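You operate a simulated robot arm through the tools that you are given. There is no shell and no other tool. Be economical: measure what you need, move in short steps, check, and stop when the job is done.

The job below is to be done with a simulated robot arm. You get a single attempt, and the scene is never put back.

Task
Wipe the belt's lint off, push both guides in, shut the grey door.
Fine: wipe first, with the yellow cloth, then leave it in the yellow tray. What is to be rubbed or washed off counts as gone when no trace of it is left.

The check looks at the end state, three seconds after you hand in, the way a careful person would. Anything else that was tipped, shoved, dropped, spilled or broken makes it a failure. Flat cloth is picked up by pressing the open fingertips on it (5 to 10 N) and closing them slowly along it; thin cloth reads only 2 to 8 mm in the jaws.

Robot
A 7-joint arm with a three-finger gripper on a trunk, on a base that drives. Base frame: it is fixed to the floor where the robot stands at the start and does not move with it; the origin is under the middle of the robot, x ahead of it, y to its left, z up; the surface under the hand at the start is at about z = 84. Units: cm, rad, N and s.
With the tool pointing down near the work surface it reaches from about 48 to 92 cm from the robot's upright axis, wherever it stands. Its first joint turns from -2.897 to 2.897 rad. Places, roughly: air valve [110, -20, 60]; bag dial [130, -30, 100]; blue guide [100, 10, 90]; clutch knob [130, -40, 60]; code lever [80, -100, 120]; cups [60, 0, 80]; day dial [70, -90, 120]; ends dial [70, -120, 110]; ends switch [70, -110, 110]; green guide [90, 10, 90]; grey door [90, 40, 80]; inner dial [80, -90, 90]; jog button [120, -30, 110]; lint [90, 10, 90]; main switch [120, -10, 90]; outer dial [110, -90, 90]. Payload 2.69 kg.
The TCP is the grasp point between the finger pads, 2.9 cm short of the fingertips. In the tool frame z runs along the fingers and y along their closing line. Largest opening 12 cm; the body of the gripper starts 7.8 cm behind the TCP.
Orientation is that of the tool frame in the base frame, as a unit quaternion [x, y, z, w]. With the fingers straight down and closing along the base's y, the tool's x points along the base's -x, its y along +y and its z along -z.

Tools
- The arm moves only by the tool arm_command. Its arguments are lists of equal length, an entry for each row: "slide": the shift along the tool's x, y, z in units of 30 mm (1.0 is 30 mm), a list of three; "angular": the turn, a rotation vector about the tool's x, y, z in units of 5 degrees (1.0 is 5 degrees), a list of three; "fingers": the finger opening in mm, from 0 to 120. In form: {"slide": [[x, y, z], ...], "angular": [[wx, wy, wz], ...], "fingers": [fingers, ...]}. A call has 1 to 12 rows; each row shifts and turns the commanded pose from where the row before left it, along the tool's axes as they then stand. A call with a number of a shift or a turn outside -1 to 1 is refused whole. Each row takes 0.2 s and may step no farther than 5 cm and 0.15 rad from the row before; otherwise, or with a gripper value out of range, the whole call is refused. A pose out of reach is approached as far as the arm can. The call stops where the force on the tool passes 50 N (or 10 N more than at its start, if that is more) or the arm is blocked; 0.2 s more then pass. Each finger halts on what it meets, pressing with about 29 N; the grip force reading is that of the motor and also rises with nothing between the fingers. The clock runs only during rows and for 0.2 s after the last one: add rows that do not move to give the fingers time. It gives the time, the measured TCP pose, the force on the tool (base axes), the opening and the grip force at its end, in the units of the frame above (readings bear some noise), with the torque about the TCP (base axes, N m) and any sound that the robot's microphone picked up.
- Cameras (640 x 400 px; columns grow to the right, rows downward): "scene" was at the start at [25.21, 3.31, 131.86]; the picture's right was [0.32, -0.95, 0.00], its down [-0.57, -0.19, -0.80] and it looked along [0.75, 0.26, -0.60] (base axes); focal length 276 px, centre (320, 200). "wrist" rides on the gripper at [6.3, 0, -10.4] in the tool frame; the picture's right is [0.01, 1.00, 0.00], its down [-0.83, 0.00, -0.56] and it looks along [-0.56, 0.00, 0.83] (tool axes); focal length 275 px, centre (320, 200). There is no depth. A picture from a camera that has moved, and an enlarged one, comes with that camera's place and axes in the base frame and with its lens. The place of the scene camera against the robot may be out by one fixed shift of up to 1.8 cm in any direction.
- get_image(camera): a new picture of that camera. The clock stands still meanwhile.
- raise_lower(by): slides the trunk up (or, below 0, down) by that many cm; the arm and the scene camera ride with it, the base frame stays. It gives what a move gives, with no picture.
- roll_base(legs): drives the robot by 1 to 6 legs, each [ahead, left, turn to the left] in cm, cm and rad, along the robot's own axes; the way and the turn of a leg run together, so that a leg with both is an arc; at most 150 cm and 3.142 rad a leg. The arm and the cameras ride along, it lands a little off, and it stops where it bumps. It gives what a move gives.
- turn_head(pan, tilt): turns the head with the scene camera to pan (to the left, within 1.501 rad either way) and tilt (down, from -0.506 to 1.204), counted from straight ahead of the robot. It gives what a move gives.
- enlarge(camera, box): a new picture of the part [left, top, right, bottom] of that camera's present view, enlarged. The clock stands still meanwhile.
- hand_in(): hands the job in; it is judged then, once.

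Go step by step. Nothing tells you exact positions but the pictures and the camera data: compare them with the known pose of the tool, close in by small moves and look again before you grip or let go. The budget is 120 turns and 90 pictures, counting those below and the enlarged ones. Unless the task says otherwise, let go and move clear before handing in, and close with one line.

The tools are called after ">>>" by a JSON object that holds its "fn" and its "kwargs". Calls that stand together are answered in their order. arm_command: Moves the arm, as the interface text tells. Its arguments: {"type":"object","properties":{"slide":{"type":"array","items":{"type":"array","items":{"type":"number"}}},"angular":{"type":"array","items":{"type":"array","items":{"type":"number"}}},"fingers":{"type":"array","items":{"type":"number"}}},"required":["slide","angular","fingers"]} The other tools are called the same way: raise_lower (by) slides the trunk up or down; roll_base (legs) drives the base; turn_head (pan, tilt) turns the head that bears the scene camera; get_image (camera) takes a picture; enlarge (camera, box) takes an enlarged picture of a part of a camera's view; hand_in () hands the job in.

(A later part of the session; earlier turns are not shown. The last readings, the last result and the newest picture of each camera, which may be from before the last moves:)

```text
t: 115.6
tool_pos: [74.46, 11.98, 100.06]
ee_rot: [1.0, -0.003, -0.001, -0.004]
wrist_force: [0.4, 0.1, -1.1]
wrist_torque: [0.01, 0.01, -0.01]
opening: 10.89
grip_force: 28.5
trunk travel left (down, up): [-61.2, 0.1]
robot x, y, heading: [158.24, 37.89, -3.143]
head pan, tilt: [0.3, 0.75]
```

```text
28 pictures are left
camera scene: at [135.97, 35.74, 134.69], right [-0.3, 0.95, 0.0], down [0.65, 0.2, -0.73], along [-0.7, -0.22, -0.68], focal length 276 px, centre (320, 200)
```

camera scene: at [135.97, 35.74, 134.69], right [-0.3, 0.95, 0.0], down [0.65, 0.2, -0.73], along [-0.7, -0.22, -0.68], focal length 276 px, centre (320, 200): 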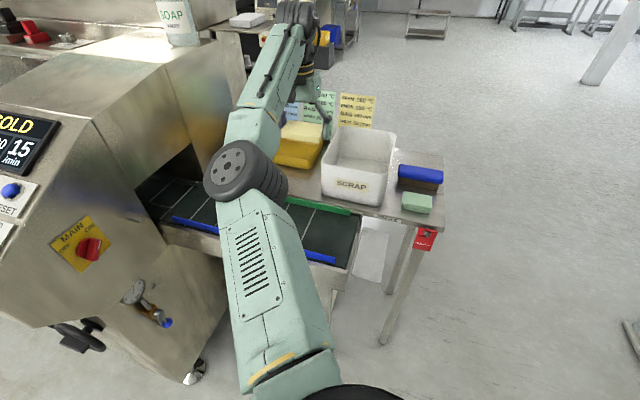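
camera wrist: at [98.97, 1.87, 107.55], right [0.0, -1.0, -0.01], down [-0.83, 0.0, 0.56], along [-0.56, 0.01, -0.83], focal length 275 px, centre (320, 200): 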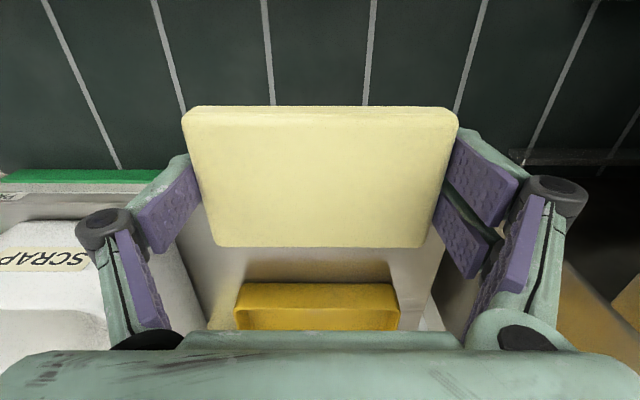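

Good clearance. I'll complete the approach: ahead 8, left 9.

>>> {"fn": "roll_base", "kwargs": {"legs": [[8, 9, 0]]}}

>>> {"fn": "get_image", "kwargs": {"camera": "wrist"}}

>>> {"fn": "get_image", "kwargs": {"camera": "scene"}}

```text
t: 117.0
tool_pos: [66.59, 2.93, 100.01]
ee_rot: [1.0, -0.002, 0.0, -0.004]
wrist_force: [-0.7, 0.6, -0.3]
wrist_torque: [0.0, 0.0, -0.01]
opening: 10.89
grip_force: 29.6
trunk travel left (down, up): [-61.2, 0.1]
robot x, y, heading: [150.06, 29.18, -3.14]
head pan, tilt: [0.3, 0.75]
```

```text
27 pictures are left
camera wrist: at [72.83, 2.92, 110.5], right [0.0, -1.0, -0.01], down [-0.83, 0.0, 0.56], along [-0.56, 0.01, -0.83], focal length 275 px, centre (320, 200)
```

wrist: 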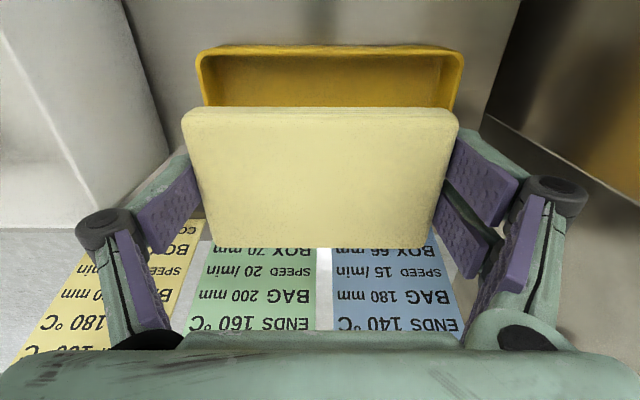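

```text
26 pictures are left
camera scene: at [128.01, 26.78, 134.69], right [-0.3, 0.95, 0.0], down [0.65, 0.2, -0.73], along [-0.7, -0.22, -0.68], focal length 276 px, centre (320, 200)
```

scene: 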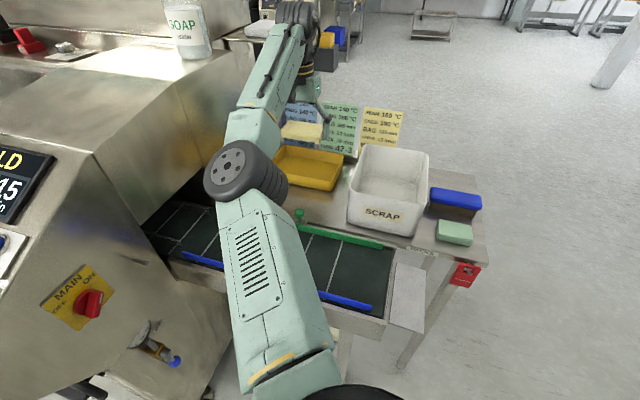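

The tray is centred at y≈2.15 with its near inner wall at x≈70. I'll shift 2.3 cm farther and descend partway.

>>> {"fn": "arm_command", "kwargs": {"slide": [[-0.4, 0.25, 0], [-0.37, 0, 0.2], [0, 0, 0.6], [0, 0, 0.6], [0, 0, 0.6], [0, 0, 0.6], [0, 0, 0]], "angular": [[0, 0, 0], [0, 0, 0], [0, 0, 0], [0, 0, 0], [0, 0, 0], [0, 0, 0], [0, 0, 0]], "fingers": [90, 90, 90, 90, 90, 90, 90]}}

>>> {"fn": "enlarge", "kwargs": {"camera": "scene", "box": [220, 80, 420, 220]}}

>>> {"fn": "get_image", "kwargs": {"camera": "wrist"}}

```text
t: 118.6
tool_pos: [64.3, 2.19, 92.23]
ee_rot: [1.0, -0.003, -0.001, -0.003]
wrist_force: [-0.4, 0.6, -0.5]
wrist_torque: [-0.03, 0.0, -0.02]
opening: 10.89
grip_force: 29.3
trunk travel left (down, up): [-61.2, 0.1]
robot x, y, heading: [150.04, 28.67, -3.14]
head pan, tilt: [0.3, 0.75]
```

```text
2.86 times, centred on (320, 150) of scene
camera zoom: at [128.06, 26.82, 134.7], right [-0.3, 0.95, 0.0], down [0.65, 0.2, -0.73], along [-0.7, -0.22, -0.68], focal length 788 px, centre (320, 343)
```

zoom: 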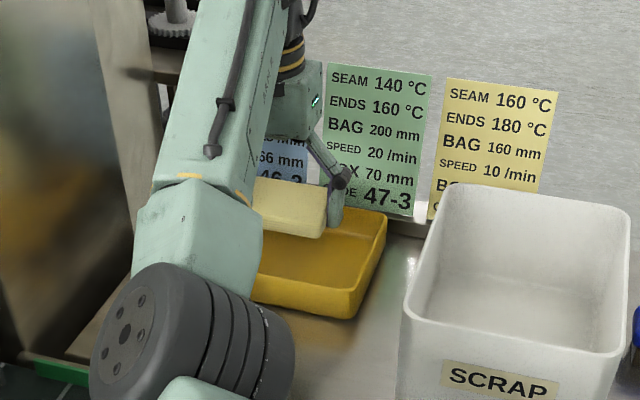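

```text
24 pictures are left
camera wrist: at [70.51, 2.27, 102.68], right [0.0, -1.0, -0.01], down [-0.83, 0.0, 0.56], along [-0.56, 0.01, -0.83], focal length 275 px, centre (320, 200)
```

wrist: 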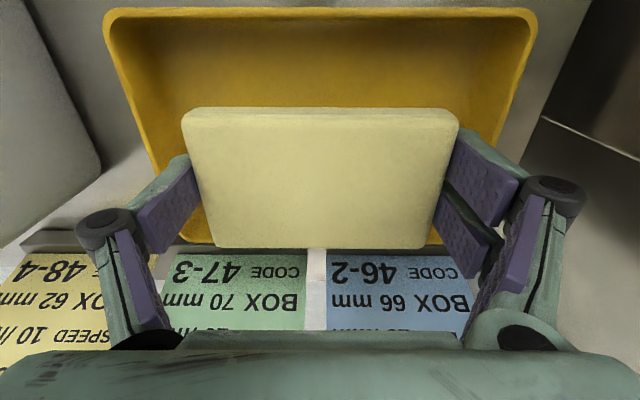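

The pad is inside the tray's outline with margin on all sides. I'll lower it the rest of the way.

>>> {"fn": "arm_command", "kwargs": {"slide": [[0, 0, 0.5], [0, 0, 0.5], [0, 0, 0.4], [0, 0, 0.3], [0, 0, 0]], "angular": [[0, 0, 0], [0, 0, 0], [0, 0, 0], [0, 0, 0], [0, 0, 0]], "fingers": [90, 90, 90, 90, 90]}}

>>> {"fn": "arm_command", "kwargs": {"slide": [[0, 0, 0.1], [0, 0, 0]], "angular": [[0, 0, 0], [0, 0, 0]], "fingers": [90, 90]}}

```text
t: 119.8
tool_pos: [64.17, 2.18, 87.18]
ee_rot: [1.0, -0.002, 0.0, -0.003]
wrist_force: [0.3, -0.1, 0.4]
wrist_torque: [-0.02, 0.0, -0.01]
opening: 10.89
grip_force: 28.8
trunk travel left (down, up): [-61.2, 0.1]
robot x, y, heading: [149.97, 29.04, -3.141]
head pan, tilt: [0.3, 0.75]
```

```text
t: 120.4
tool_pos: [64.18, 2.33, 86.86]
ee_rot: [1.0, -0.003, 0.0, -0.004]
wrist_force: [-0.3, -0.7, -0.1]
wrist_torque: [0.0, 0.01, -0.01]
opening: 10.89
grip_force: 28.8
trunk travel left (down, up): [-61.2, 0.1]
robot x, y, heading: [149.65, 28.81, -3.137]
head pan, tilt: [0.3, 0.75]
```

>>> {"fn": "arm_command", "kwargs": {"slide": [[0, 0, 0.12], [0, 0, 0]], "angular": [[0, 0, 0], [0, 0, 0]], "fingers": [90, 90]}}

>>> {"fn": "get_image", "kwargs": {"camera": "wrist"}}

```text
t: 121.0
tool_pos: [64.25, 2.29, 86.54]
ee_rot: [1.0, -0.003, 0.0, -0.004]
wrist_force: [0.1, 0.2, -0.7]
wrist_torque: [0.0, -0.03, -0.02]
opening: 10.87
grip_force: 28.6
trunk travel left (down, up): [-61.2, 0.1]
robot x, y, heading: [149.94, 28.71, -3.139]
head pan, tilt: [0.3, 0.75]
```

```text
23 pictures are left
camera wrist: at [70.54, 2.26, 96.96], right [0.0, -1.0, -0.01], down [-0.83, 0.0, 0.56], along [-0.56, 0.01, -0.83], focal length 275 px, centre (320, 200)
```

wrist: 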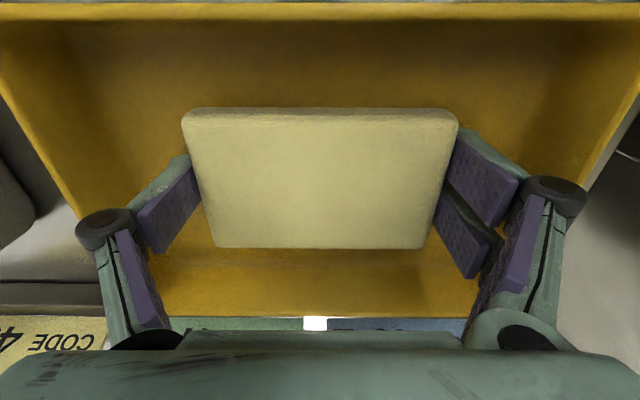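

The pad sits inside the tray with room for the fingers. I'll take one last small step down, open, and rise straight up.

>>> {"fn": "arm_command", "kwargs": {"slide": [[0, 0, 0.1], [0, 0, 0], [0, 0, 0], [0, 0, 0], [0, 0, 0]], "angular": [[0, 0, 0], [0, 0, 0], [0, 0, 0], [0, 0, 0], [0, 0, 0]], "fingers": [90, 90, 112, 120, 120]}}

>>> {"fn": "arm_command", "kwargs": {"slide": [[0, 0, -0.4], [0, 0, -0.6], [0, 0, -0.8], [0, 0, -0.8], [0, 0, -0.8], [0, 0, -0.8], [0, 0, 0]], "angular": [[0, 0, 0], [0, 0, 0], [0, 0, 0], [0, 0, 0], [0, 0, 0], [0, 0, 0], [0, 0, 0]], "fingers": [120, 120, 120, 120, 120, 120, 120]}}

>>> {"fn": "get_image", "kwargs": {"camera": "wrist"}}

```text
t: 122.2
tool_pos: [64.34, 2.18, 86.1]
ee_rot: [1.0, -0.002, -0.001, -0.004]
wrist_force: [-0.5, -0.1, 0.3]
wrist_torque: [-0.02, -0.01, 0.0]
opening: 12.0
grip_force: 0.0
trunk travel left (down, up): [-61.2, 0.1]
robot x, y, heading: [150.07, 28.46, -3.138]
head pan, tilt: [0.3, 0.75]
```

```text
t: 123.8
tool_pos: [64.22, 2.36, 99.01]
ee_rot: [1.0, -0.003, -0.001, -0.004]
wrist_force: [-0.7, 0.2, 0.2]
wrist_torque: [0.01, 0.0, -0.02]
opening: 11.98
grip_force: 0.1
trunk travel left (down, up): [-61.2, 0.1]
robot x, y, heading: [150.15, 28.81, -3.142]
head pan, tilt: [0.3, 0.75]
```

```text
22 pictures are left
camera wrist: at [70.52, 2.35, 109.43], right [0.0, -1.0, -0.01], down [-0.83, 0.0, 0.56], along [-0.56, 0.01, -0.83], focal length 275 px, centre (320, 200)
```

wrist: 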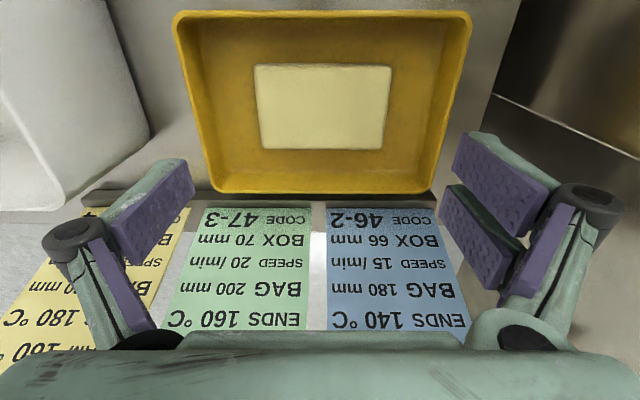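

The cloth is lying in the tray. Next the guides: I'll raise a bit and roll back so the hand comes over the green knob, then look closely.

>>> {"fn": "arm_command", "kwargs": {"slide": [[0, 0, -0.8], [0, 0, -0.8], [0, 0, 0], [0, 0, 0], [0, 0, 0], [0, 0, 0]], "angular": [[0, 0, 0], [0, 0, 0], [0, 0, 0], [0, 0, 0], [0, 0, 0], [0, 0, 0]], "fingers": [120, 90, 60, 30, 0, 0]}}

>>> {"fn": "roll_base", "kwargs": {"legs": [[-28, -6, 0]]}}

>>> {"fn": "get_image", "kwargs": {"camera": "wrist"}}

>>> {"fn": "enlarge", "kwargs": {"camera": "scene", "box": [170, 110, 370, 250]}}

```text
t: 125.2
tool_pos: [64.76, 2.29, 103.61]
ee_rot: [1.0, -0.003, -0.001, -0.004]
wrist_force: [1.0, 0.7, 0.7]
wrist_torque: [-0.05, -0.01, 0.02]
opening: 4.04
grip_force: 1.8
out of reach, approached as far as the arm can: row 2
trunk travel left (down, up): [-61.2, 0.1]
robot x, y, heading: [149.95, 28.76, -3.133]
head pan, tilt: [0.3, 0.75]
```

```text
t: 127.2
tool_pos: [93.21, 8.81, 103.71]
ee_rot: [1.0, -0.005, -0.001, -0.004]
wrist_force: [0.1, 0.2, 0.3]
wrist_torque: [-0.03, 0.0, -0.01]
opening: 0.02
grip_force: 28.8
trunk travel left (down, up): [-61.2, 0.1]
robot x, y, heading: [178.49, 35.25, 3.137]
head pan, tilt: [0.3, 0.75]
```

```text
21 pictures are left
camera wrist: at [99.53, 8.79, 114.13], right [0.0, -1.0, -0.01], down [-0.83, 0.0, 0.56], along [-0.56, 0.01, -0.83], focal length 275 px, centre (320, 200)
```

wrist: 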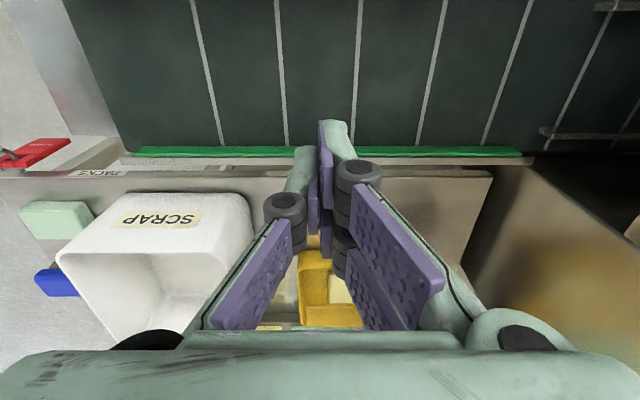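

```text
2.86 times, centred on (270, 180) of scene
camera zoom: at [156.64, 33.05, 134.72], right [-0.29, 0.96, 0.0], down [0.65, 0.2, -0.73], along [-0.7, -0.21, -0.68], focal length 788 px, centre (463, 257)
```

zoom: 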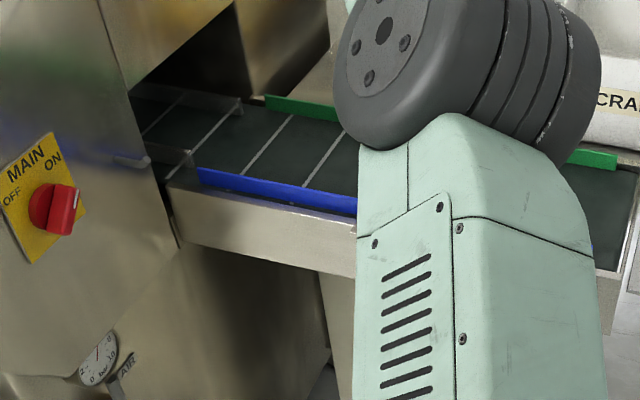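

The belt is spotless. The green knob triangulates to about (85, 8.3, 89). I'll bring the closed fingers in behind it (table side), then push it toward the belt.

>>> {"fn": "roll_base", "kwargs": {"legs": [[12, 0.3, 0]]}}

>>> {"fn": "arm_command", "kwargs": {"slide": [[0, 0, 0.7], [0, 0, 0.8], [0, 0, 0.8], [0, 0, 0.8], [0, 0, 0]], "angular": [[0, 0, 0], [0, 0, 0], [0, 0, 0], [0, 0, 0], [0, 0, 0]], "fingers": [0, 0, 0, 0, 0]}}

>>> {"fn": "get_image", "kwargs": {"camera": "wrist"}}

>>> {"fn": "get_image", "kwargs": {"camera": "scene"}}

```text
t: 128.4
tool_pos: [81.42, 8.46, 103.48]
ee_rot: [1.0, -0.005, 0.0, -0.003]
wrist_force: [0.0, 0.6, -0.6]
wrist_torque: [-0.01, -0.02, 0.03]
opening: 0.01
grip_force: 29.0
trunk travel left (down, up): [-61.2, 0.1]
robot x, y, heading: [167.05, 34.62, 3.137]
head pan, tilt: [0.3, 0.75]
```

```text
t: 129.6
tool_pos: [79.33, 7.72, 94.91]
ee_rot: [1.0, -0.004, 0.002, -0.005]
wrist_force: [0.6, 1.0, 0.4]
wrist_torque: [0.03, -0.02, 0.01]
opening: 0.0
grip_force: 28.8
out of reach, approached as far as the arm can: row 1, 2, 3, 4
trunk travel left (down, up): [-61.2, 0.1]
robot x, y, heading: [167.06, 34.67, 3.139]
head pan, tilt: [0.3, 0.75]
```

```text
19 pictures are left
camera wrist: at [85.66, 7.7, 105.4], right [0.0, -1.0, -0.01], down [-0.83, 0.0, 0.55], along [-0.55, 0.01, -0.83], focal length 275 px, centre (320, 200)
```

wrist: 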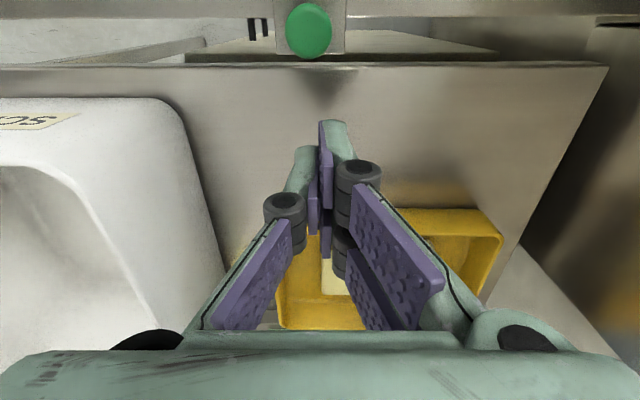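

```text
18 pictures are left
camera scene: at [144.88, 32.77, 134.7], right [-0.29, 0.96, 0.0], down [0.65, 0.2, -0.73], along [-0.7, -0.21, -0.68], focal length 276 px, centre (320, 200)
```

scene: 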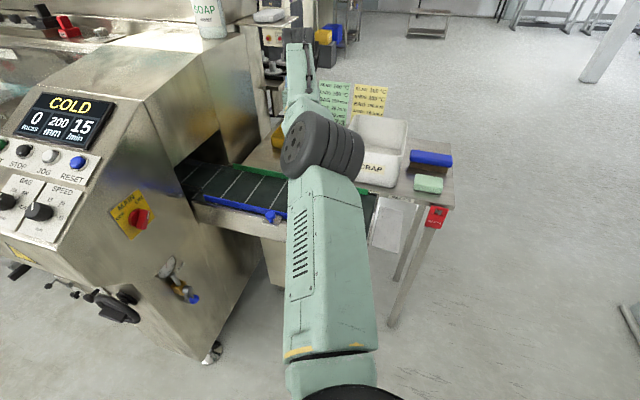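

The knob is confirmed at (85.1, 8.35). I'll align y and descend so the tips sit beside the knob, on the table side.

>>> {"fn": "arm_command", "kwargs": {"slide": [[0, -0.22, 0.2], [0, 0, 0.5], [0, 0, 0.5], [0, 0, 0.5], [0, 0, 0]], "angular": [[0, 0, 0], [0, 0, 0], [0, 0, 0], [0, 0, 0], [0, 0, 0]], "fingers": [0, 0, 0, 0, 0]}}

>>> {"fn": "arm_command", "kwargs": {"slide": [[0.5, 0, 0], [0.4, 0, 0], [0.2, 0, 0], [0, 0, 0]], "angular": [[0, 0, 0], [0, 0, 0], [0, 0, 0], [0, 0, 0]], "fingers": [0, 0, 0, 0]}}

>>> {"fn": "enlarge", "kwargs": {"camera": "scene", "box": [190, 110, 390, 250]}}

>>> {"fn": "get_image", "kwargs": {"camera": "wrist"}}

```text
t: 130.8
tool_pos: [78.35, 7.93, 90.15]
ee_rot: [1.0, -0.004, 0.002, -0.004]
wrist_force: [-1.3, 0.3, 0.1]
wrist_torque: [-0.01, 0.0, 0.03]
opening: 0.0
grip_force: 28.4
out of reach, approached as far as the arm can: row 1, 2, 4
trunk travel left (down, up): [-61.2, 0.1]
robot x, y, heading: [166.9, 34.52, 3.139]
head pan, tilt: [0.3, 0.75]
```

```text
t: 131.8
tool_pos: [78.65, 7.3, 90.35]
ee_rot: [1.0, -0.004, 0.001, -0.004]
wrist_force: [-0.3, 0.1, -0.4]
wrist_torque: [0.04, 0.01, 0.0]
opening: 0.0
grip_force: 29.0
out of reach, approached as far as the arm can: row 1, 2, 3
trunk travel left (down, up): [-61.2, 0.1]
robot x, y, heading: [167.03, 34.77, 3.136]
head pan, tilt: [0.3, 0.75]
```

```text
2.86 times, centred on (290, 180) of scene
camera zoom: at [144.87, 32.76, 134.7], right [-0.29, 0.96, 0.0], down [0.65, 0.2, -0.73], along [-0.7, -0.21, -0.68], focal length 788 px, centre (406, 257)
```

zoom: 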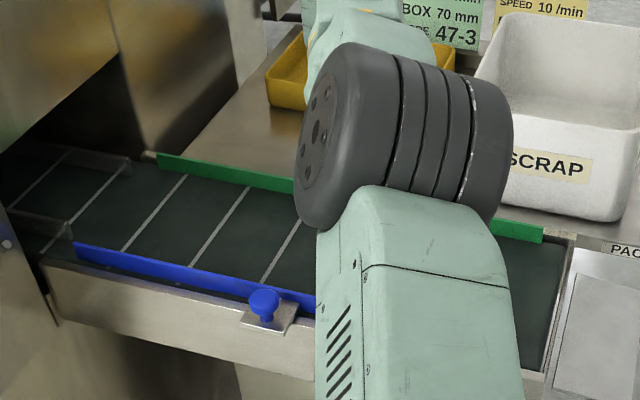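

```text
16 pictures are left
camera wrist: at [84.95, 7.24, 100.84], right [0.0, -1.0, -0.01], down [-0.83, 0.0, 0.55], along [-0.55, 0.01, -0.83], focal length 275 px, centre (320, 200)
```

wrist: 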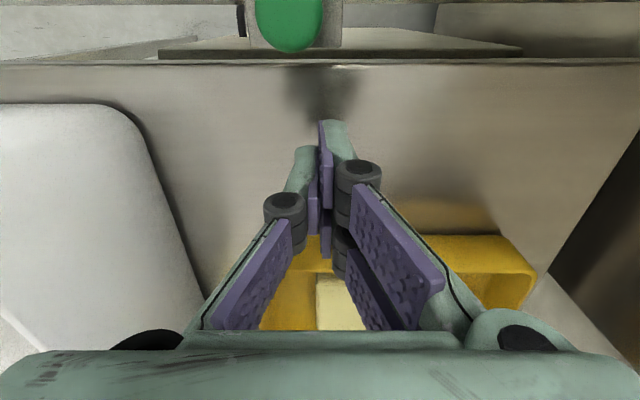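

The arm was commanded past its limit, so I'll use the base for coarse approach: back 3.3 cm and 1 cm toward +y, then continue with the arm.

>>> {"fn": "roll_base", "kwargs": {"legs": [[-3.3, -1, 0]]}}

>>> {"fn": "arm_command", "kwargs": {"slide": [[0.1, 0, 0.1], [0.1, 0, 0.1], [0.1, 0, 0], [0, 0, 0]], "angular": [[0, 0, 0], [0, 0, 0], [0, 0, 0], [0, 0, 0]], "fingers": [0, 0, 0, 0]}}

```text
t: 132.7
tool_pos: [81.98, 8.32, 90.35]
ee_rot: [1.0, -0.005, 0.001, -0.005]
wrist_force: [0.5, 0.3, 0.6]
wrist_torque: [0.0, 0.03, -0.02]
opening: 0.0
grip_force: 28.6
trunk travel left (down, up): [-61.2, 0.1]
robot x, y, heading: [170.24, 35.65, 3.14]
head pan, tilt: [0.3, 0.75]
```

```text
t: 133.7
tool_pos: [82.01, 7.97, 89.83]
ee_rot: [1.0, -0.005, 0.002, -0.004]
wrist_force: [-0.5, 0.0, 0.1]
wrist_torque: [0.01, -0.03, 0.01]
opening: 0.01
grip_force: 29.1
out of reach, approached as far as the arm can: row 2
trunk travel left (down, up): [-61.2, 0.1]
robot x, y, heading: [169.9, 35.47, 3.14]
head pan, tilt: [0.3, 0.75]
```

>>> {"fn": "arm_command", "kwargs": {"slide": [[0.2, -0.1, 0], [0.2, 0, 0], [0.2, 0, 0], [0, 0, 0]], "angular": [[0, 0, 0], [0, 0, 0], [0, 0, 0], [0, 0, 0]], "fingers": [0, 0, 0, 0]}}

>>> {"fn": "get_image", "kwargs": {"camera": "wrist"}}

```text
t: 134.7
tool_pos: [82.14, 7.93, 89.82]
ee_rot: [1.0, -0.004, 0.002, -0.004]
wrist_force: [0.0, 0.2, -0.7]
wrist_torque: [0.01, 0.01, -0.02]
opening: 0.0
grip_force: 28.4
out of reach, approached as far as the arm can: row 1, 2, 3
trunk travel left (down, up): [-61.2, 0.1]
robot x, y, heading: [170.38, 35.4, 3.14]
head pan, tilt: [0.3, 0.75]
```

```text
15 pictures are left
camera wrist: at [88.32, 7.88, 100.36], right [0.0, -1.0, -0.01], down [-0.83, 0.0, 0.55], along [-0.55, 0.01, -0.83], focal length 275 px, centre (320, 200)
```

wrist: 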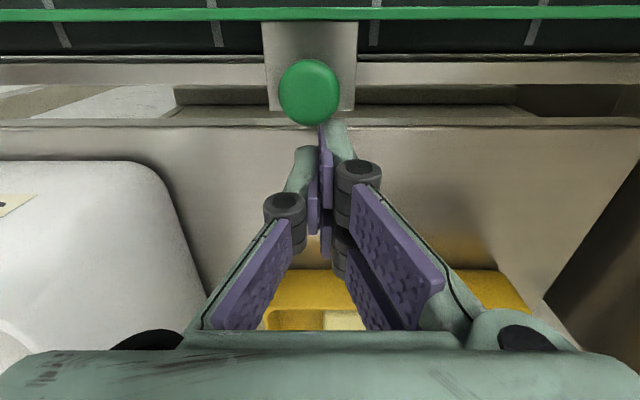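

The tips are right behind the knob and in line. The arm is at its reach boundary, so I'll push with the base in small steps and watch the force.

>>> {"fn": "roll_base", "kwargs": {"legs": [[-1.5, -0.4, 0]]}}

>>> {"fn": "roll_base", "kwargs": {"legs": [[-1.0, 0, 0]]}}

>>> {"fn": "get_image", "kwargs": {"camera": "wrist"}}

```text
t: 135.4
tool_pos: [83.64, 8.44, 89.94]
ee_rot: [1.0, -0.004, 0.002, -0.005]
wrist_force: [-0.6, 0.7, 1.0]
wrist_torque: [-0.02, 0.01, 0.02]
opening: 0.0
grip_force: 29.0
trunk travel left (down, up): [-61.2, 0.1]
robot x, y, heading: [171.81, 35.87, 3.139]
head pan, tilt: [0.3, 0.75]
```

```text
t: 136.2
tool_pos: [83.98, 8.42, 89.71]
ee_rot: [1.0, -0.006, -0.002, -0.003]
wrist_force: [-34.6, -5.6, -3.0]
wrist_torque: [-0.04, 0.77, -0.21]
opening: 0.0
grip_force: 28.2
trunk travel left (down, up): [-61.2, 0.1]
robot x, y, heading: [172.79, 36.37, 3.137]
head pan, tilt: [0.3, 0.75]
```

```text
14 pictures are left
camera wrist: at [90.44, 8.33, 100.21], right [-0.01, -1.0, -0.01], down [-0.83, 0.0, 0.56], along [-0.56, 0.01, -0.83], focal length 275 px, centre (320, 200)
```

wrist: 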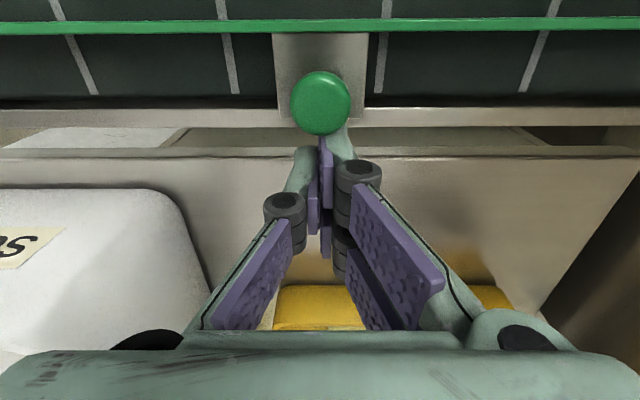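

The green guide slid inward about 2 cm (bracket now past the rail edge) and then resisted with 35 N, which looks like its stop. I'll confirm with a slight extra push.

>>> {"fn": "roll_base", "kwargs": {"legs": [[-0.5, 0, 0]]}}

>>> {"fn": "get_image", "kwargs": {"camera": "wrist"}}

```text
t: 136.9
tool_pos: [84.13, 8.48, 89.87]
ee_rot: [1.0, -0.008, -0.009, -0.002]
wrist_force: [-42.7, -7.6, -0.1]
wrist_torque: [0.27, 0.49, -0.16]
opening: 0.0
grip_force: 28.5
trunk travel left (down, up): [-61.2, 0.1]
robot x, y, heading: [173.1, 36.2, 3.139]
head pan, tilt: [0.3, 0.75]
```

```text
13 pictures are left
camera wrist: at [90.63, 8.43, 100.26], right [-0.01, -1.0, 0.0], down [-0.82, 0.01, 0.57], along [-0.57, 0.01, -0.82], focal length 275 px, centre (320, 200)
```

wrist: 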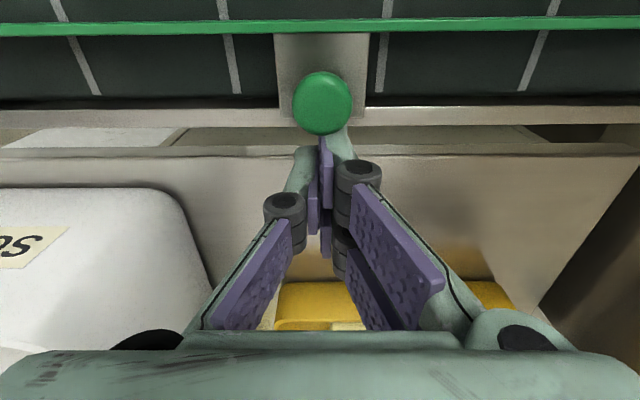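

The guide no longer moves at 43 N, so green is home. I'll back off with the base and lift clear.

>>> {"fn": "roll_base", "kwargs": {"legs": [[4, 0, 0]]}}

>>> {"fn": "arm_command", "kwargs": {"slide": [[0.1, 0, -0.5], [0.1, 0, -0.6], [0.1, 0, -0.7], [0.1, 0, -0.7], [0.1, 0, -0.7], [0.1, 0, -0.7], [0, 0, 0]], "angular": [[0, 0, 0], [0, 0, 0], [0, 0, 0], [0, 0, 0], [0, 0, 0], [0, 0, 0], [0, 0, 0]], "fingers": [0, 0, 0, 0, 0, 0, 0]}}

>>> {"fn": "roll_base", "kwargs": {"legs": [[-28, 0, 0]]}}

>>> {"fn": "get_image", "kwargs": {"camera": "wrist"}}

```text
t: 137.8
tool_pos: [80.32, 8.49, 90.08]
ee_rot: [1.0, -0.008, -0.009, -0.002]
wrist_force: [0.9, -0.4, -1.1]
wrist_torque: [-0.01, -0.03, 0.0]
opening: 0.01
grip_force: 28.7
trunk travel left (down, up): [-61.2, 0.1]
robot x, y, heading: [169.08, 35.88, 3.133]
head pan, tilt: [0.3, 0.75]
```

```text
t: 139.4
tool_pos: [83.0, 8.52, 101.57]
ee_rot: [1.0, -0.009, -0.009, -0.002]
wrist_force: [0.3, -0.6, 0.6]
wrist_torque: [-0.01, 0.0, -0.03]
opening: 0.01
grip_force: 28.9
out of reach, approached as far as the arm can: row 6
trunk travel left (down, up): [-61.2, 0.1]
robot x, y, heading: [169.34, 35.99, 3.138]
head pan, tilt: [0.3, 0.75]
```

```text
t: 141.3
tool_pos: [110.91, 8.42, 101.66]
ee_rot: [1.0, -0.007, -0.011, -0.002]
wrist_force: [0.0, 0.8, 0.1]
wrist_torque: [0.0, 0.0, 0.02]
opening: 0.0
grip_force: 28.2
trunk travel left (down, up): [-61.2, 0.1]
robot x, y, heading: [197.06, 36.06, 3.138]
head pan, tilt: [0.3, 0.75]
```

```text
12 pictures are left
camera wrist: at [117.5, 8.44, 111.94], right [-0.01, -1.0, 0.0], down [-0.82, 0.01, 0.57], along [-0.57, 0.01, -0.82], focal length 275 px, centre (320, 200)
```

wrist: 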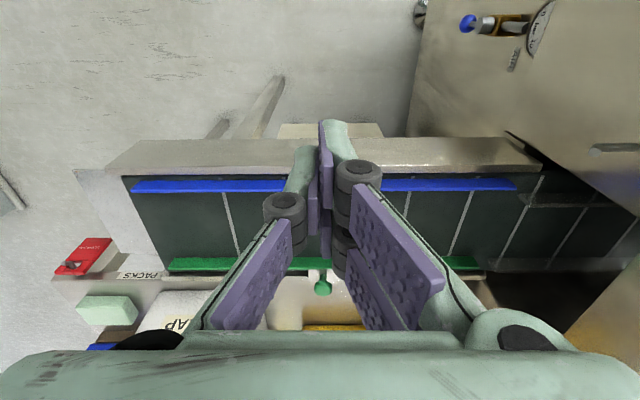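

I'm outside the blue guide, with its knob at about (104.4, 8.3, 89). I'll lower to knob height on the outer side.

>>> {"fn": "arm_command", "kwargs": {"slide": [[0, 0.03, 0.6], [0, 0, 0.7], [0, 0, 0.7], [0, 0, 0.7], [0, 0, 0.7], [0, 0, 0.5], [0, 0, 0]], "angular": [[0, 0, 0], [0, 0, 0], [0, 0, 0], [0, 0, 0], [0, 0, 0], [0, 0, 0], [0, 0, 0]], "fingers": [0, 0, 0, 0, 0, 0, 0]}}

>>> {"fn": "enlarge", "kwargs": {"camera": "scene", "box": [200, 80, 400, 220]}}

```text
t: 142.9
tool_pos: [108.77, 7.58, 90.24]
ee_rot: [1.0, -0.007, -0.008, -0.002]
wrist_force: [0.4, 0.7, 0.4]
wrist_torque: [0.0, 0.0, 0.0]
opening: 0.0
grip_force: 28.2
out of reach, approached as far as the arm can: row 1, 2, 3, 4, 6
trunk travel left (down, up): [-61.2, 0.1]
robot x, y, heading: [197.15, 35.85, 3.135]
head pan, tilt: [0.3, 0.75]
```

```text
2.86 times, centred on (300, 150) of scene
camera zoom: at [174.97, 34.07, 134.7], right [-0.29, 0.96, 0.0], down [0.65, 0.2, -0.73], along [-0.7, -0.21, -0.68], focal length 788 px, centre (377, 343)
```

zoom: 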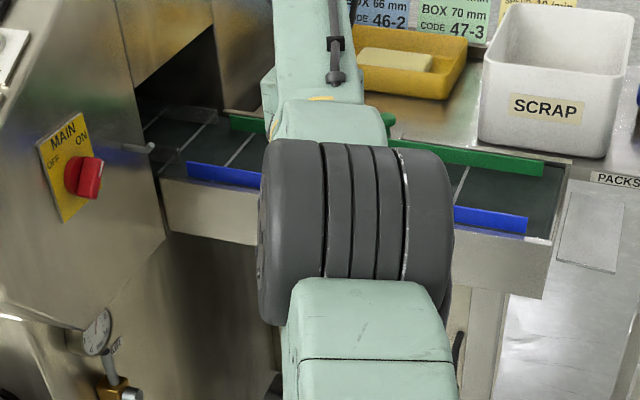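

At (108.8, 7.6, 90.2) now, so I'll align y and push −x with the base in short steps.

>>> {"fn": "roll_base", "kwargs": {"legs": [[2.2, -0.7, 0]]}}

>>> {"fn": "get_image", "kwargs": {"camera": "wrist"}}

>>> {"fn": "roll_base", "kwargs": {"legs": [[1.0, 0, 0]]}}

>>> {"fn": "roll_base", "kwargs": {"legs": [[1.0, 0, 0]]}}

```text
t: 143.7
tool_pos: [106.34, 8.34, 90.17]
ee_rot: [1.0, -0.007, -0.008, -0.002]
wrist_force: [-0.5, 0.2, -0.8]
wrist_torque: [-0.01, -0.04, 0.01]
opening: 0.0
grip_force: 28.7
trunk travel left (down, up): [-61.2, 0.1]
robot x, y, heading: [194.92, 36.44, 3.132]
head pan, tilt: [0.3, 0.75]
```

```text
10 pictures are left
camera wrist: at [112.9, 8.34, 100.56], right [-0.01, -1.0, 0.0], down [-0.82, 0.01, 0.57], along [-0.57, 0.01, -0.82], focal length 275 px, centre (320, 200)
```

wrist: 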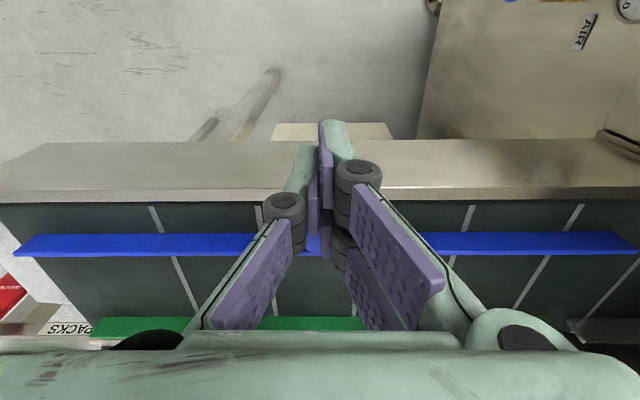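

```text
t: 144.5
tool_pos: [105.63, 8.22, 90.24]
ee_rot: [1.0, -0.007, -0.008, -0.003]
wrist_force: [8.4, -0.2, -1.8]
wrist_torque: [0.01, -0.23, 0.0]
opening: 0.01
grip_force: 28.5
trunk travel left (down, up): [-61.2, 0.1]
robot x, y, heading: [194.2, 36.77, 3.134]
head pan, tilt: [0.3, 0.75]
```

```text
t: 145.3
tool_pos: [105.51, 7.91, 89.9]
ee_rot: [1.0, -0.004, 0.007, -0.004]
wrist_force: [4.6, -0.5, 0.0]
wrist_torque: [0.08, -0.04, -0.06]
opening: 0.0
grip_force: 28.7
trunk travel left (down, up): [-61.2, 0.1]
robot x, y, heading: [192.96, 36.73, 3.136]
head pan, tilt: [0.3, 0.75]
stopped in leg 1: the force on the tool passed its limit at 59 N (the readings are from after the stop); the commanded pose is now the measured one
```

The force limit tripped with almost no motion, suggesting the stop. I'll back off and check that both guides moved alike.

>>> {"fn": "roll_base", "kwargs": {"legs": [[-5, 0, 0]]}}

>>> {"fn": "arm_command", "kwargs": {"slide": [[0.1, 0, -0.6], [0.1, 0, -0.7], [0.1, 0, -0.7], [0.1, 0, -0.7], [0.1, 0, -0.7], [0.1, 0, -0.7], [0.1, 0, -0.7], [0, 0, 0]], "angular": [[0, 0, 0], [0, 0, 0], [0, 0, 0], [0, 0, 0], [0, 0, 0], [0, 0, 0], [0, 0, 0], [0, 0, 0]], "fingers": [0, 0, 0, 0, 0, 0, 0, 0]}}

>>> {"fn": "roll_base", "kwargs": {"legs": [[0, -30, 0]]}}

>>> {"fn": "enlarge", "kwargs": {"camera": "scene", "box": [150, 80, 350, 220]}}

```text
t: 146.3
tool_pos: [110.47, 8.09, 90.0]
ee_rot: [1.0, -0.004, 0.006, -0.006]
wrist_force: [0.0, 0.0, 0.4]
wrist_torque: [-0.02, 0.03, -0.01]
opening: 0.0
grip_force: 28.5
trunk travel left (down, up): [-61.2, 0.1]
robot x, y, heading: [197.82, 36.41, 3.137]
head pan, tilt: [0.3, 0.75]
```

```text
t: 148.1
tool_pos: [113.63, 8.26, 103.77]
ee_rot: [1.0, -0.004, 0.006, -0.005]
wrist_force: [1.4, 0.2, 1.0]
wrist_torque: [0.01, 0.04, 0.0]
opening: 0.04
grip_force: 28.8
out of reach, approached as far as the arm can: row 4, 5, 7
trunk travel left (down, up): [-61.2, 0.1]
robot x, y, heading: [198.2, 36.77, 3.137]
head pan, tilt: [0.3, 0.75]
```

```text
t: 151.0
tool_pos: [113.84, 37.35, 103.88]
ee_rot: [1.0, 0.0, 0.007, -0.005]
wrist_force: [0.0, 0.0, 0.2]
wrist_torque: [0.03, 0.0, 0.01]
opening: 0.02
grip_force: 28.8
trunk travel left (down, up): [-61.2, 0.1]
robot x, y, heading: [197.8, 66.51, -3.134]
head pan, tilt: [0.3, 0.75]
```

```text
2.86 times, centred on (250, 150) of scene
camera zoom: at [175.85, 64.36, 134.7], right [-0.3, 0.95, 0.0], down [0.65, 0.21, -0.73], along [-0.7, -0.22, -0.68], focal length 788 px, centre (520, 343)
```

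zoom: 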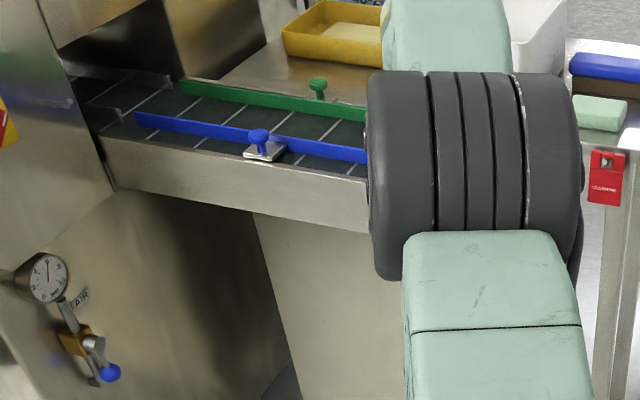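

Both guides sit evenly pushed in. Now for the grey door near (90, 40, 80), which I'll view with the wrist camera from here.

>>> {"fn": "get_image", "kwargs": {"camera": "wrist"}}

```text
8 pictures are left
camera wrist: at [120.08, 37.4, 114.39], right [0.0, -1.0, -0.01], down [-0.84, -0.01, 0.55], along [-0.55, 0.01, -0.84], focal length 275 px, centre (320, 200)
```

wrist: 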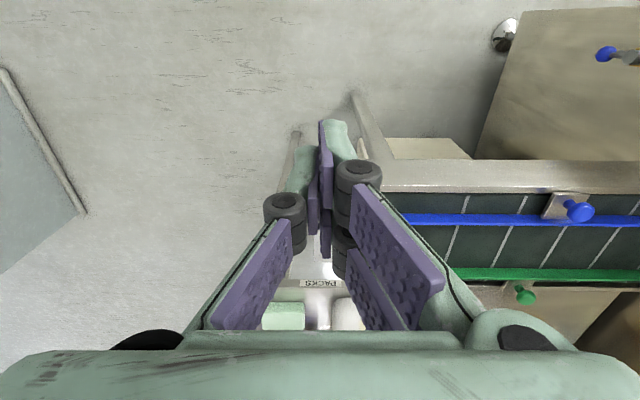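

The fingers hide the door, which I place as a roughly horizontal grey flap at x≈89–103, y≈31–38, z≈82.5. I'll open the fingers to look between them.

>>> {"fn": "arm_command", "kwargs": {"slide": [[0, 0, 0], [0, 0, 0], [0, 0, 0], [0, 0, 0], [0, 0, 0], [0, 0, 0], [0, 0, 0], [0, 0, 0]], "angular": [[0, 0, 0], [0, 0, 0], [0, 0, 0], [0, 0, 0], [0, 0, 0], [0, 0, 0], [0, 0, 0], [0, 0, 0]], "fingers": [20, 40, 60, 80, 100, 120, 120, 120]}}

>>> {"fn": "enlarge", "kwargs": {"camera": "wrist", "box": [220, 120, 420, 330]}}

```text
t: 152.8
tool_pos: [113.83, 37.35, 103.86]
ee_rot: [1.0, 0.001, 0.006, -0.006]
wrist_force: [0.7, -0.4, 0.4]
wrist_torque: [-0.01, 0.0, 0.0]
opening: 11.87
grip_force: 0.0
trunk travel left (down, up): [-61.2, 0.1]
robot x, y, heading: [198.0, 66.7, -3.138]
head pan, tilt: [0.3, 0.75]
```

```text
1.90 times, centred on (320, 225) of wrist
camera zoom: at [120.08, 37.38, 114.38], right [0.0, -1.0, -0.01], down [-0.84, -0.01, 0.55], along [-0.55, 0.01, -0.84], focal length 524 px, centre (320, 152)
```

zoom: 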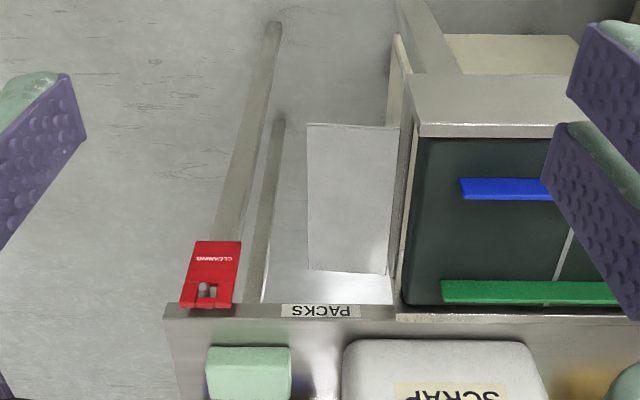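

The flap is flat at z≈82.7 (x 87–101.6, y 32–38.7), next to the belt's left end. To learn which way it closes, I'll move out to the side and lower the trunk for a level look.

>>> {"fn": "roll_base", "kwargs": {"legs": [[0, -48, 0]]}}

>>> {"fn": "raise_lower", "kwargs": {"by": -42}}

>>> {"fn": "turn_head", "kwargs": {"pan": 0.77, "tilt": 0.12}}

>>> {"fn": "get_image", "kwargs": {"camera": "scene"}}

```text
t: 157.0
tool_pos: [113.56, 84.8, 103.82]
ee_rot: [1.0, 0.001, 0.006, -0.003]
wrist_force: [-1.5, -0.7, -0.7]
wrist_torque: [-0.01, 0.01, -0.02]
opening: 12.01
grip_force: 0.0
trunk travel left (down, up): [-61.2, 0.1]
robot x, y, heading: [197.48, 113.87, -3.129]
head pan, tilt: [0.3, 0.75]
```

```text
refused: -42 is not a number from -40 to 40
```

```text
t: 158.0
tool_pos: [113.61, 84.72, 103.81]
ee_rot: [1.0, 0.001, 0.006, -0.005]
wrist_force: [-0.1, -0.1, 0.0]
wrist_torque: [-0.02, 0.01, -0.02]
opening: 11.97
grip_force: 0.0
trunk travel left (down, up): [-61.2, 0.1]
robot x, y, heading: [197.95, 113.91, -3.132]
head pan, tilt: [0.77, 0.12]
```

```text
6 pictures are left
camera scene: at [176.86, 107.85, 140.4], right [-0.7, 0.71, 0.0], down [0.09, 0.08, -0.99], along [-0.71, -0.7, -0.12], focal length 276 px, centre (320, 200)
```

scene: 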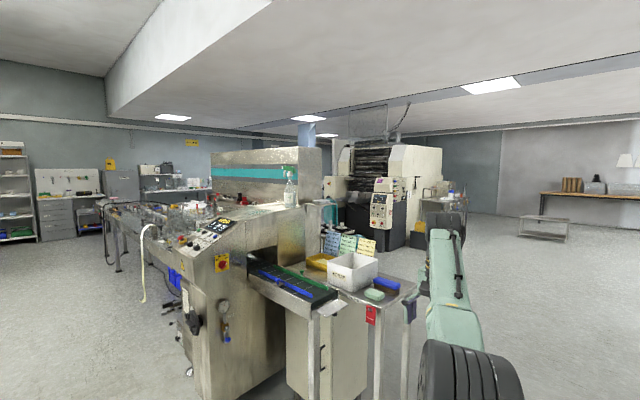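

I'll lower within the allowed amount and take a zoomed view of the belt end.

>>> {"fn": "raise_lower", "kwargs": {"by": -38}}

>>> {"fn": "enlarge", "kwargs": {"camera": "scene", "box": [240, 150, 420, 300]}}

```text
t: 161.7
tool_pos: [113.7, 84.73, 65.87]
ee_rot: [1.0, 0.001, 0.007, -0.005]
wrist_force: [0.6, -0.5, -0.8]
wrist_torque: [-0.01, 0.02, -0.02]
opening: 12.01
grip_force: 0.1
trunk travel left (down, up): [-23.2, 38.1]
robot x, y, heading: [197.89, 114.04, -3.133]
head pan, tilt: [0.77, 0.12]
```

```text
2.67 times, centred on (330, 225) of scene
camera zoom: at [176.87, 107.85, 102.42], right [-0.7, 0.71, 0.0], down [0.09, 0.08, -0.99], along [-0.71, -0.7, -0.12], focal length 736 px, centre (293, 133)
```

zoom: 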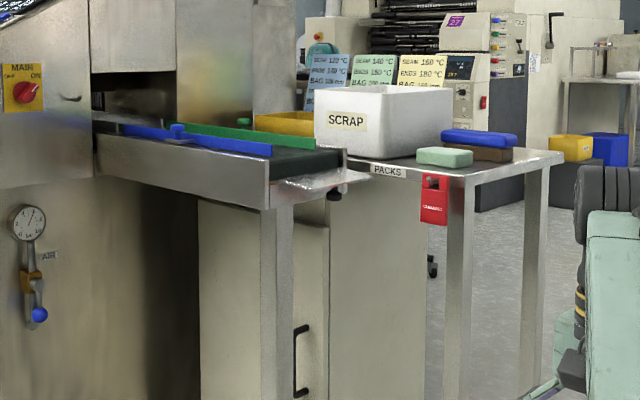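

The flap at the belt end carries a dark knob underneath, which suggests it swings up to shut. I'll take one closer look to be sure.

>>> {"fn": "enlarge", "kwargs": {"camera": "scene", "box": [300, 195, 364, 235]}}

```text
10.00 times, centred on (332, 215) of scene
camera zoom: at [176.87, 107.85, 102.42], right [-0.7, 0.71, 0.0], down [0.09, 0.08, -0.99], along [-0.71, -0.7, -0.12], focal length 2760 px, centre (200, 50)
```

zoom: 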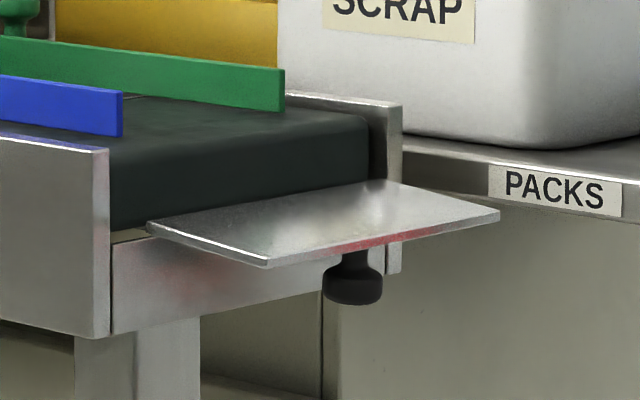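

Now it's clear: the door is hinged at its lower inner edge and swings up against the belt end, with its knob then on the outside. I'll turn the tool to point horizontally along −x and use the closed fingers as a bar to lift it from below.

>>> {"fn": "arm_command", "kwargs": {"slide": [[0, 0, 0], [0, 0, 0], [0, 0, 0], [0, 0, 0], [0, 0, 0], [0, 0, 0], [0, 0, 0], [0, 0, 0], [0, 0, 0], [0, 0, 0], [0, 0, 0], [0, 0, 0]], "angular": [[0, -1, 0], [0, -1, 0], [0, -1, 0], [0, -1, 0], [0, -1, 0], [0, -1, 0], [0, -1, 0], [0, -1, 0], [0, -1, 0], [0, -1, 0], [0, -1, 0], [0, -1, 0]], "fingers": [100, 80, 60, 40, 20, 0, 0, 0, 0, 0, 0, 0]}}

>>> {"fn": "arm_command", "kwargs": {"slide": [[0, 0, 0], [0, 0, 0], [0, 0, 0], [0, 0, 0], [0, 0, 0], [0, 0, 0], [0, 0, 0]], "angular": [[0, -1, 0], [0, -1, 0], [0, -1, 0], [0, -1, 0], [0, -1, 0], [0, -1, 0], [0, 0, 0]], "fingers": [0, 0, 0, 0, 0, 0, 0]}}

```text
t: 164.3
tool_pos: [97.01, 75.05, 72.31]
ee_rot: [0.869, 0.004, -0.495, -0.003]
wrist_force: [0.1, 0.3, -0.3]
wrist_torque: [0.02, -0.03, 0.01]
opening: 0.0
grip_force: 28.5
out of reach, approached as far as the arm can: row 1, 2, 3, 4, 5, 6, 7, 8, 9, 10, 11, 12
trunk travel left (down, up): [-23.2, 38.1]
robot x, y, heading: [197.84, 113.99, -3.138]
head pan, tilt: [0.77, 0.12]
```

```text
t: 165.9
tool_pos: [93.08, 72.12, 73.42]
ee_rot: [0.711, 0.003, -0.703, -0.004]
wrist_force: [-0.2, 0.0, 0.7]
wrist_torque: [0.0, -0.01, 0.02]
opening: 0.01
grip_force: 28.8
out of reach, approached as far as the arm can: row 1, 2, 3, 4, 5, 6
trunk travel left (down, up): [-23.2, 38.1]
robot x, y, heading: [197.9, 113.58, -3.135]
head pan, tilt: [0.77, 0.12]
```

The tool now points along −x at (93, 72, 73). The arm is at full stretch, so I'll position with base and trunk only. First I bring the bar below the flap, with tip at x≈96.7 (clear of the knob) and y≈37.

>>> {"fn": "roll_base", "kwargs": {"legs": [[-6.6, 0, 0], [0, 34.8, 0]]}}

>>> {"fn": "turn_head", "kwargs": {"pan": 0.55, "tilt": 0.2}}

>>> {"fn": "raise_lower", "kwargs": {"by": 4}}

```text
t: 169.8
tool_pos: [99.6, 37.92, 73.28]
ee_rot: [0.711, 0.002, -0.703, -0.005]
wrist_force: [0.4, 0.0, 0.3]
wrist_torque: [0.0, -0.01, 0.0]
opening: 0.0
grip_force: 28.5
trunk travel left (down, up): [-23.2, 38.1]
robot x, y, heading: [204.3, 79.37, -3.139]
head pan, tilt: [0.77, 0.12]
```

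```text
t: 170.5
tool_pos: [99.52, 38.06, 73.27]
ee_rot: [0.711, 0.003, -0.703, -0.004]
wrist_force: [-0.1, -0.3, -0.6]
wrist_torque: [0.01, 0.01, 0.0]
opening: 0.0
grip_force: 28.7
trunk travel left (down, up): [-23.2, 38.1]
robot x, y, heading: [204.21, 78.97, -3.144]
head pan, tilt: [0.55, 0.201]
```

```text
t: 171.3
tool_pos: [99.61, 38.0, 77.47]
ee_rot: [0.711, 0.002, -0.703, -0.005]
wrist_force: [0.5, -0.5, 0.3]
wrist_torque: [-0.03, -0.01, 0.0]
opening: 0.0
grip_force: 28.7
trunk travel left (down, up): [-27.2, 34.1]
robot x, y, heading: [204.28, 79.19, -3.143]
head pan, tilt: [0.55, 0.201]
```

I'm at y=38; I'll move 1 cm further in and verify with one zoomed picture before lifting.

>>> {"fn": "roll_base", "kwargs": {"legs": [[0, 1, 0]]}}

>>> {"fn": "enlarge", "kwargs": {"camera": "scene", "box": [290, 150, 450, 250]}}

```text
t: 172.1
tool_pos: [99.61, 37.05, 77.45]
ee_rot: [0.712, 0.002, -0.703, -0.005]
wrist_force: [-0.2, 0.0, 0.4]
wrist_torque: [0.01, 0.02, 0.0]
opening: 0.0
grip_force: 28.9
trunk travel left (down, up): [-27.2, 34.1]
robot x, y, heading: [204.41, 78.25, -3.14]
head pan, tilt: [0.55, 0.201]
```

```text
4.00 times, centred on (370, 200) of scene
camera zoom: at [182.25, 73.67, 105.67], right [-0.52, 0.85, 0.0], down [0.17, 0.1, -0.98], along [-0.83, -0.51, -0.2], focal length 1104 px, centre (120, 200)
```

zoom: 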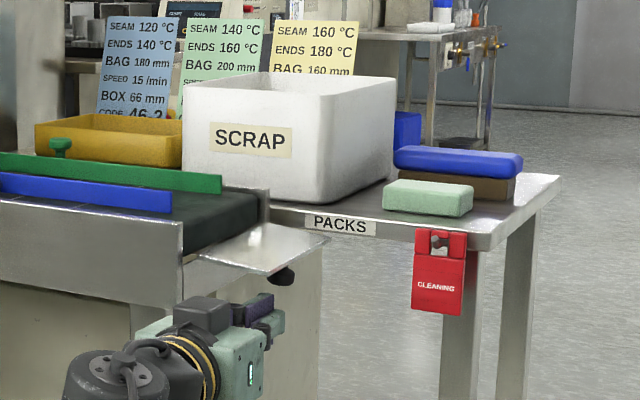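

The bar lies below the flap, next to its knob. Raising in steps now.

>>> {"fn": "raise_lower", "kwargs": {"by": 3.5}}

>>> {"fn": "raise_lower", "kwargs": {"by": 2}}

>>> {"fn": "raise_lower", "kwargs": {"by": 1.5}}

```text
t: 172.9
tool_pos: [99.52, 36.93, 80.99]
ee_rot: [0.711, 0.002, -0.703, -0.005]
wrist_force: [0.6, 0.1, -0.9]
wrist_torque: [0.01, 0.01, -0.01]
opening: 0.0
grip_force: 28.8
trunk travel left (down, up): [-30.7, 30.6]
robot x, y, heading: [204.32, 78.16, -3.141]
head pan, tilt: [0.55, 0.201]
```

```text
t: 173.6
tool_pos: [99.62, 36.99, 82.85]
ee_rot: [0.711, 0.002, -0.703, -0.005]
wrist_force: [0.3, 0.3, -0.5]
wrist_torque: [0.01, 0.01, 0.04]
opening: 0.0
grip_force: 28.7
trunk travel left (down, up): [-32.7, 28.6]
robot x, y, heading: [204.55, 78.24, -3.137]
head pan, tilt: [0.55, 0.201]
```

```text
t: 174.2
tool_pos: [99.6, 37.04, 84.35]
ee_rot: [0.712, 0.002, -0.702, -0.005]
wrist_force: [0.3, -0.3, -0.6]
wrist_torque: [0.02, 0.01, 0.03]
opening: 0.0
grip_force: 28.8
trunk travel left (down, up): [-34.2, 27.1]
robot x, y, heading: [204.77, 77.81, -3.145]
head pan, tilt: [0.55, 0.201]
```

>>> {"fn": "raise_lower", "kwargs": {"by": 1}}

>>> {"fn": "enlarge", "kwargs": {"camera": "scene", "box": [290, 150, 450, 250]}}

```text
t: 174.8
tool_pos: [99.52, 36.9, 85.46]
ee_rot: [0.711, 0.001, -0.703, -0.006]
wrist_force: [0.3, 0.7, 0.2]
wrist_torque: [-0.01, -0.03, -0.01]
opening: 0.0
grip_force: 29.1
trunk travel left (down, up): [-35.2, 26.1]
robot x, y, heading: [204.71, 78.02, -3.14]
head pan, tilt: [0.55, 0.201]
```

```text
4.00 times, centred on (370, 200) of scene
camera zoom: at [182.24, 73.66, 113.66], right [-0.52, 0.85, 0.0], down [0.17, 0.1, -0.98], along [-0.83, -0.51, -0.2], focal length 1104 px, centre (120, 200)
```

zoom: 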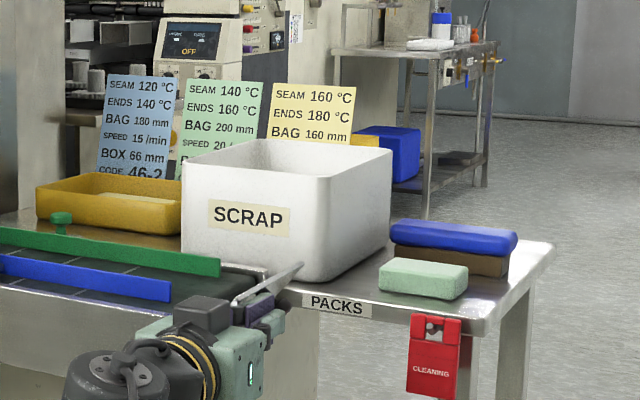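

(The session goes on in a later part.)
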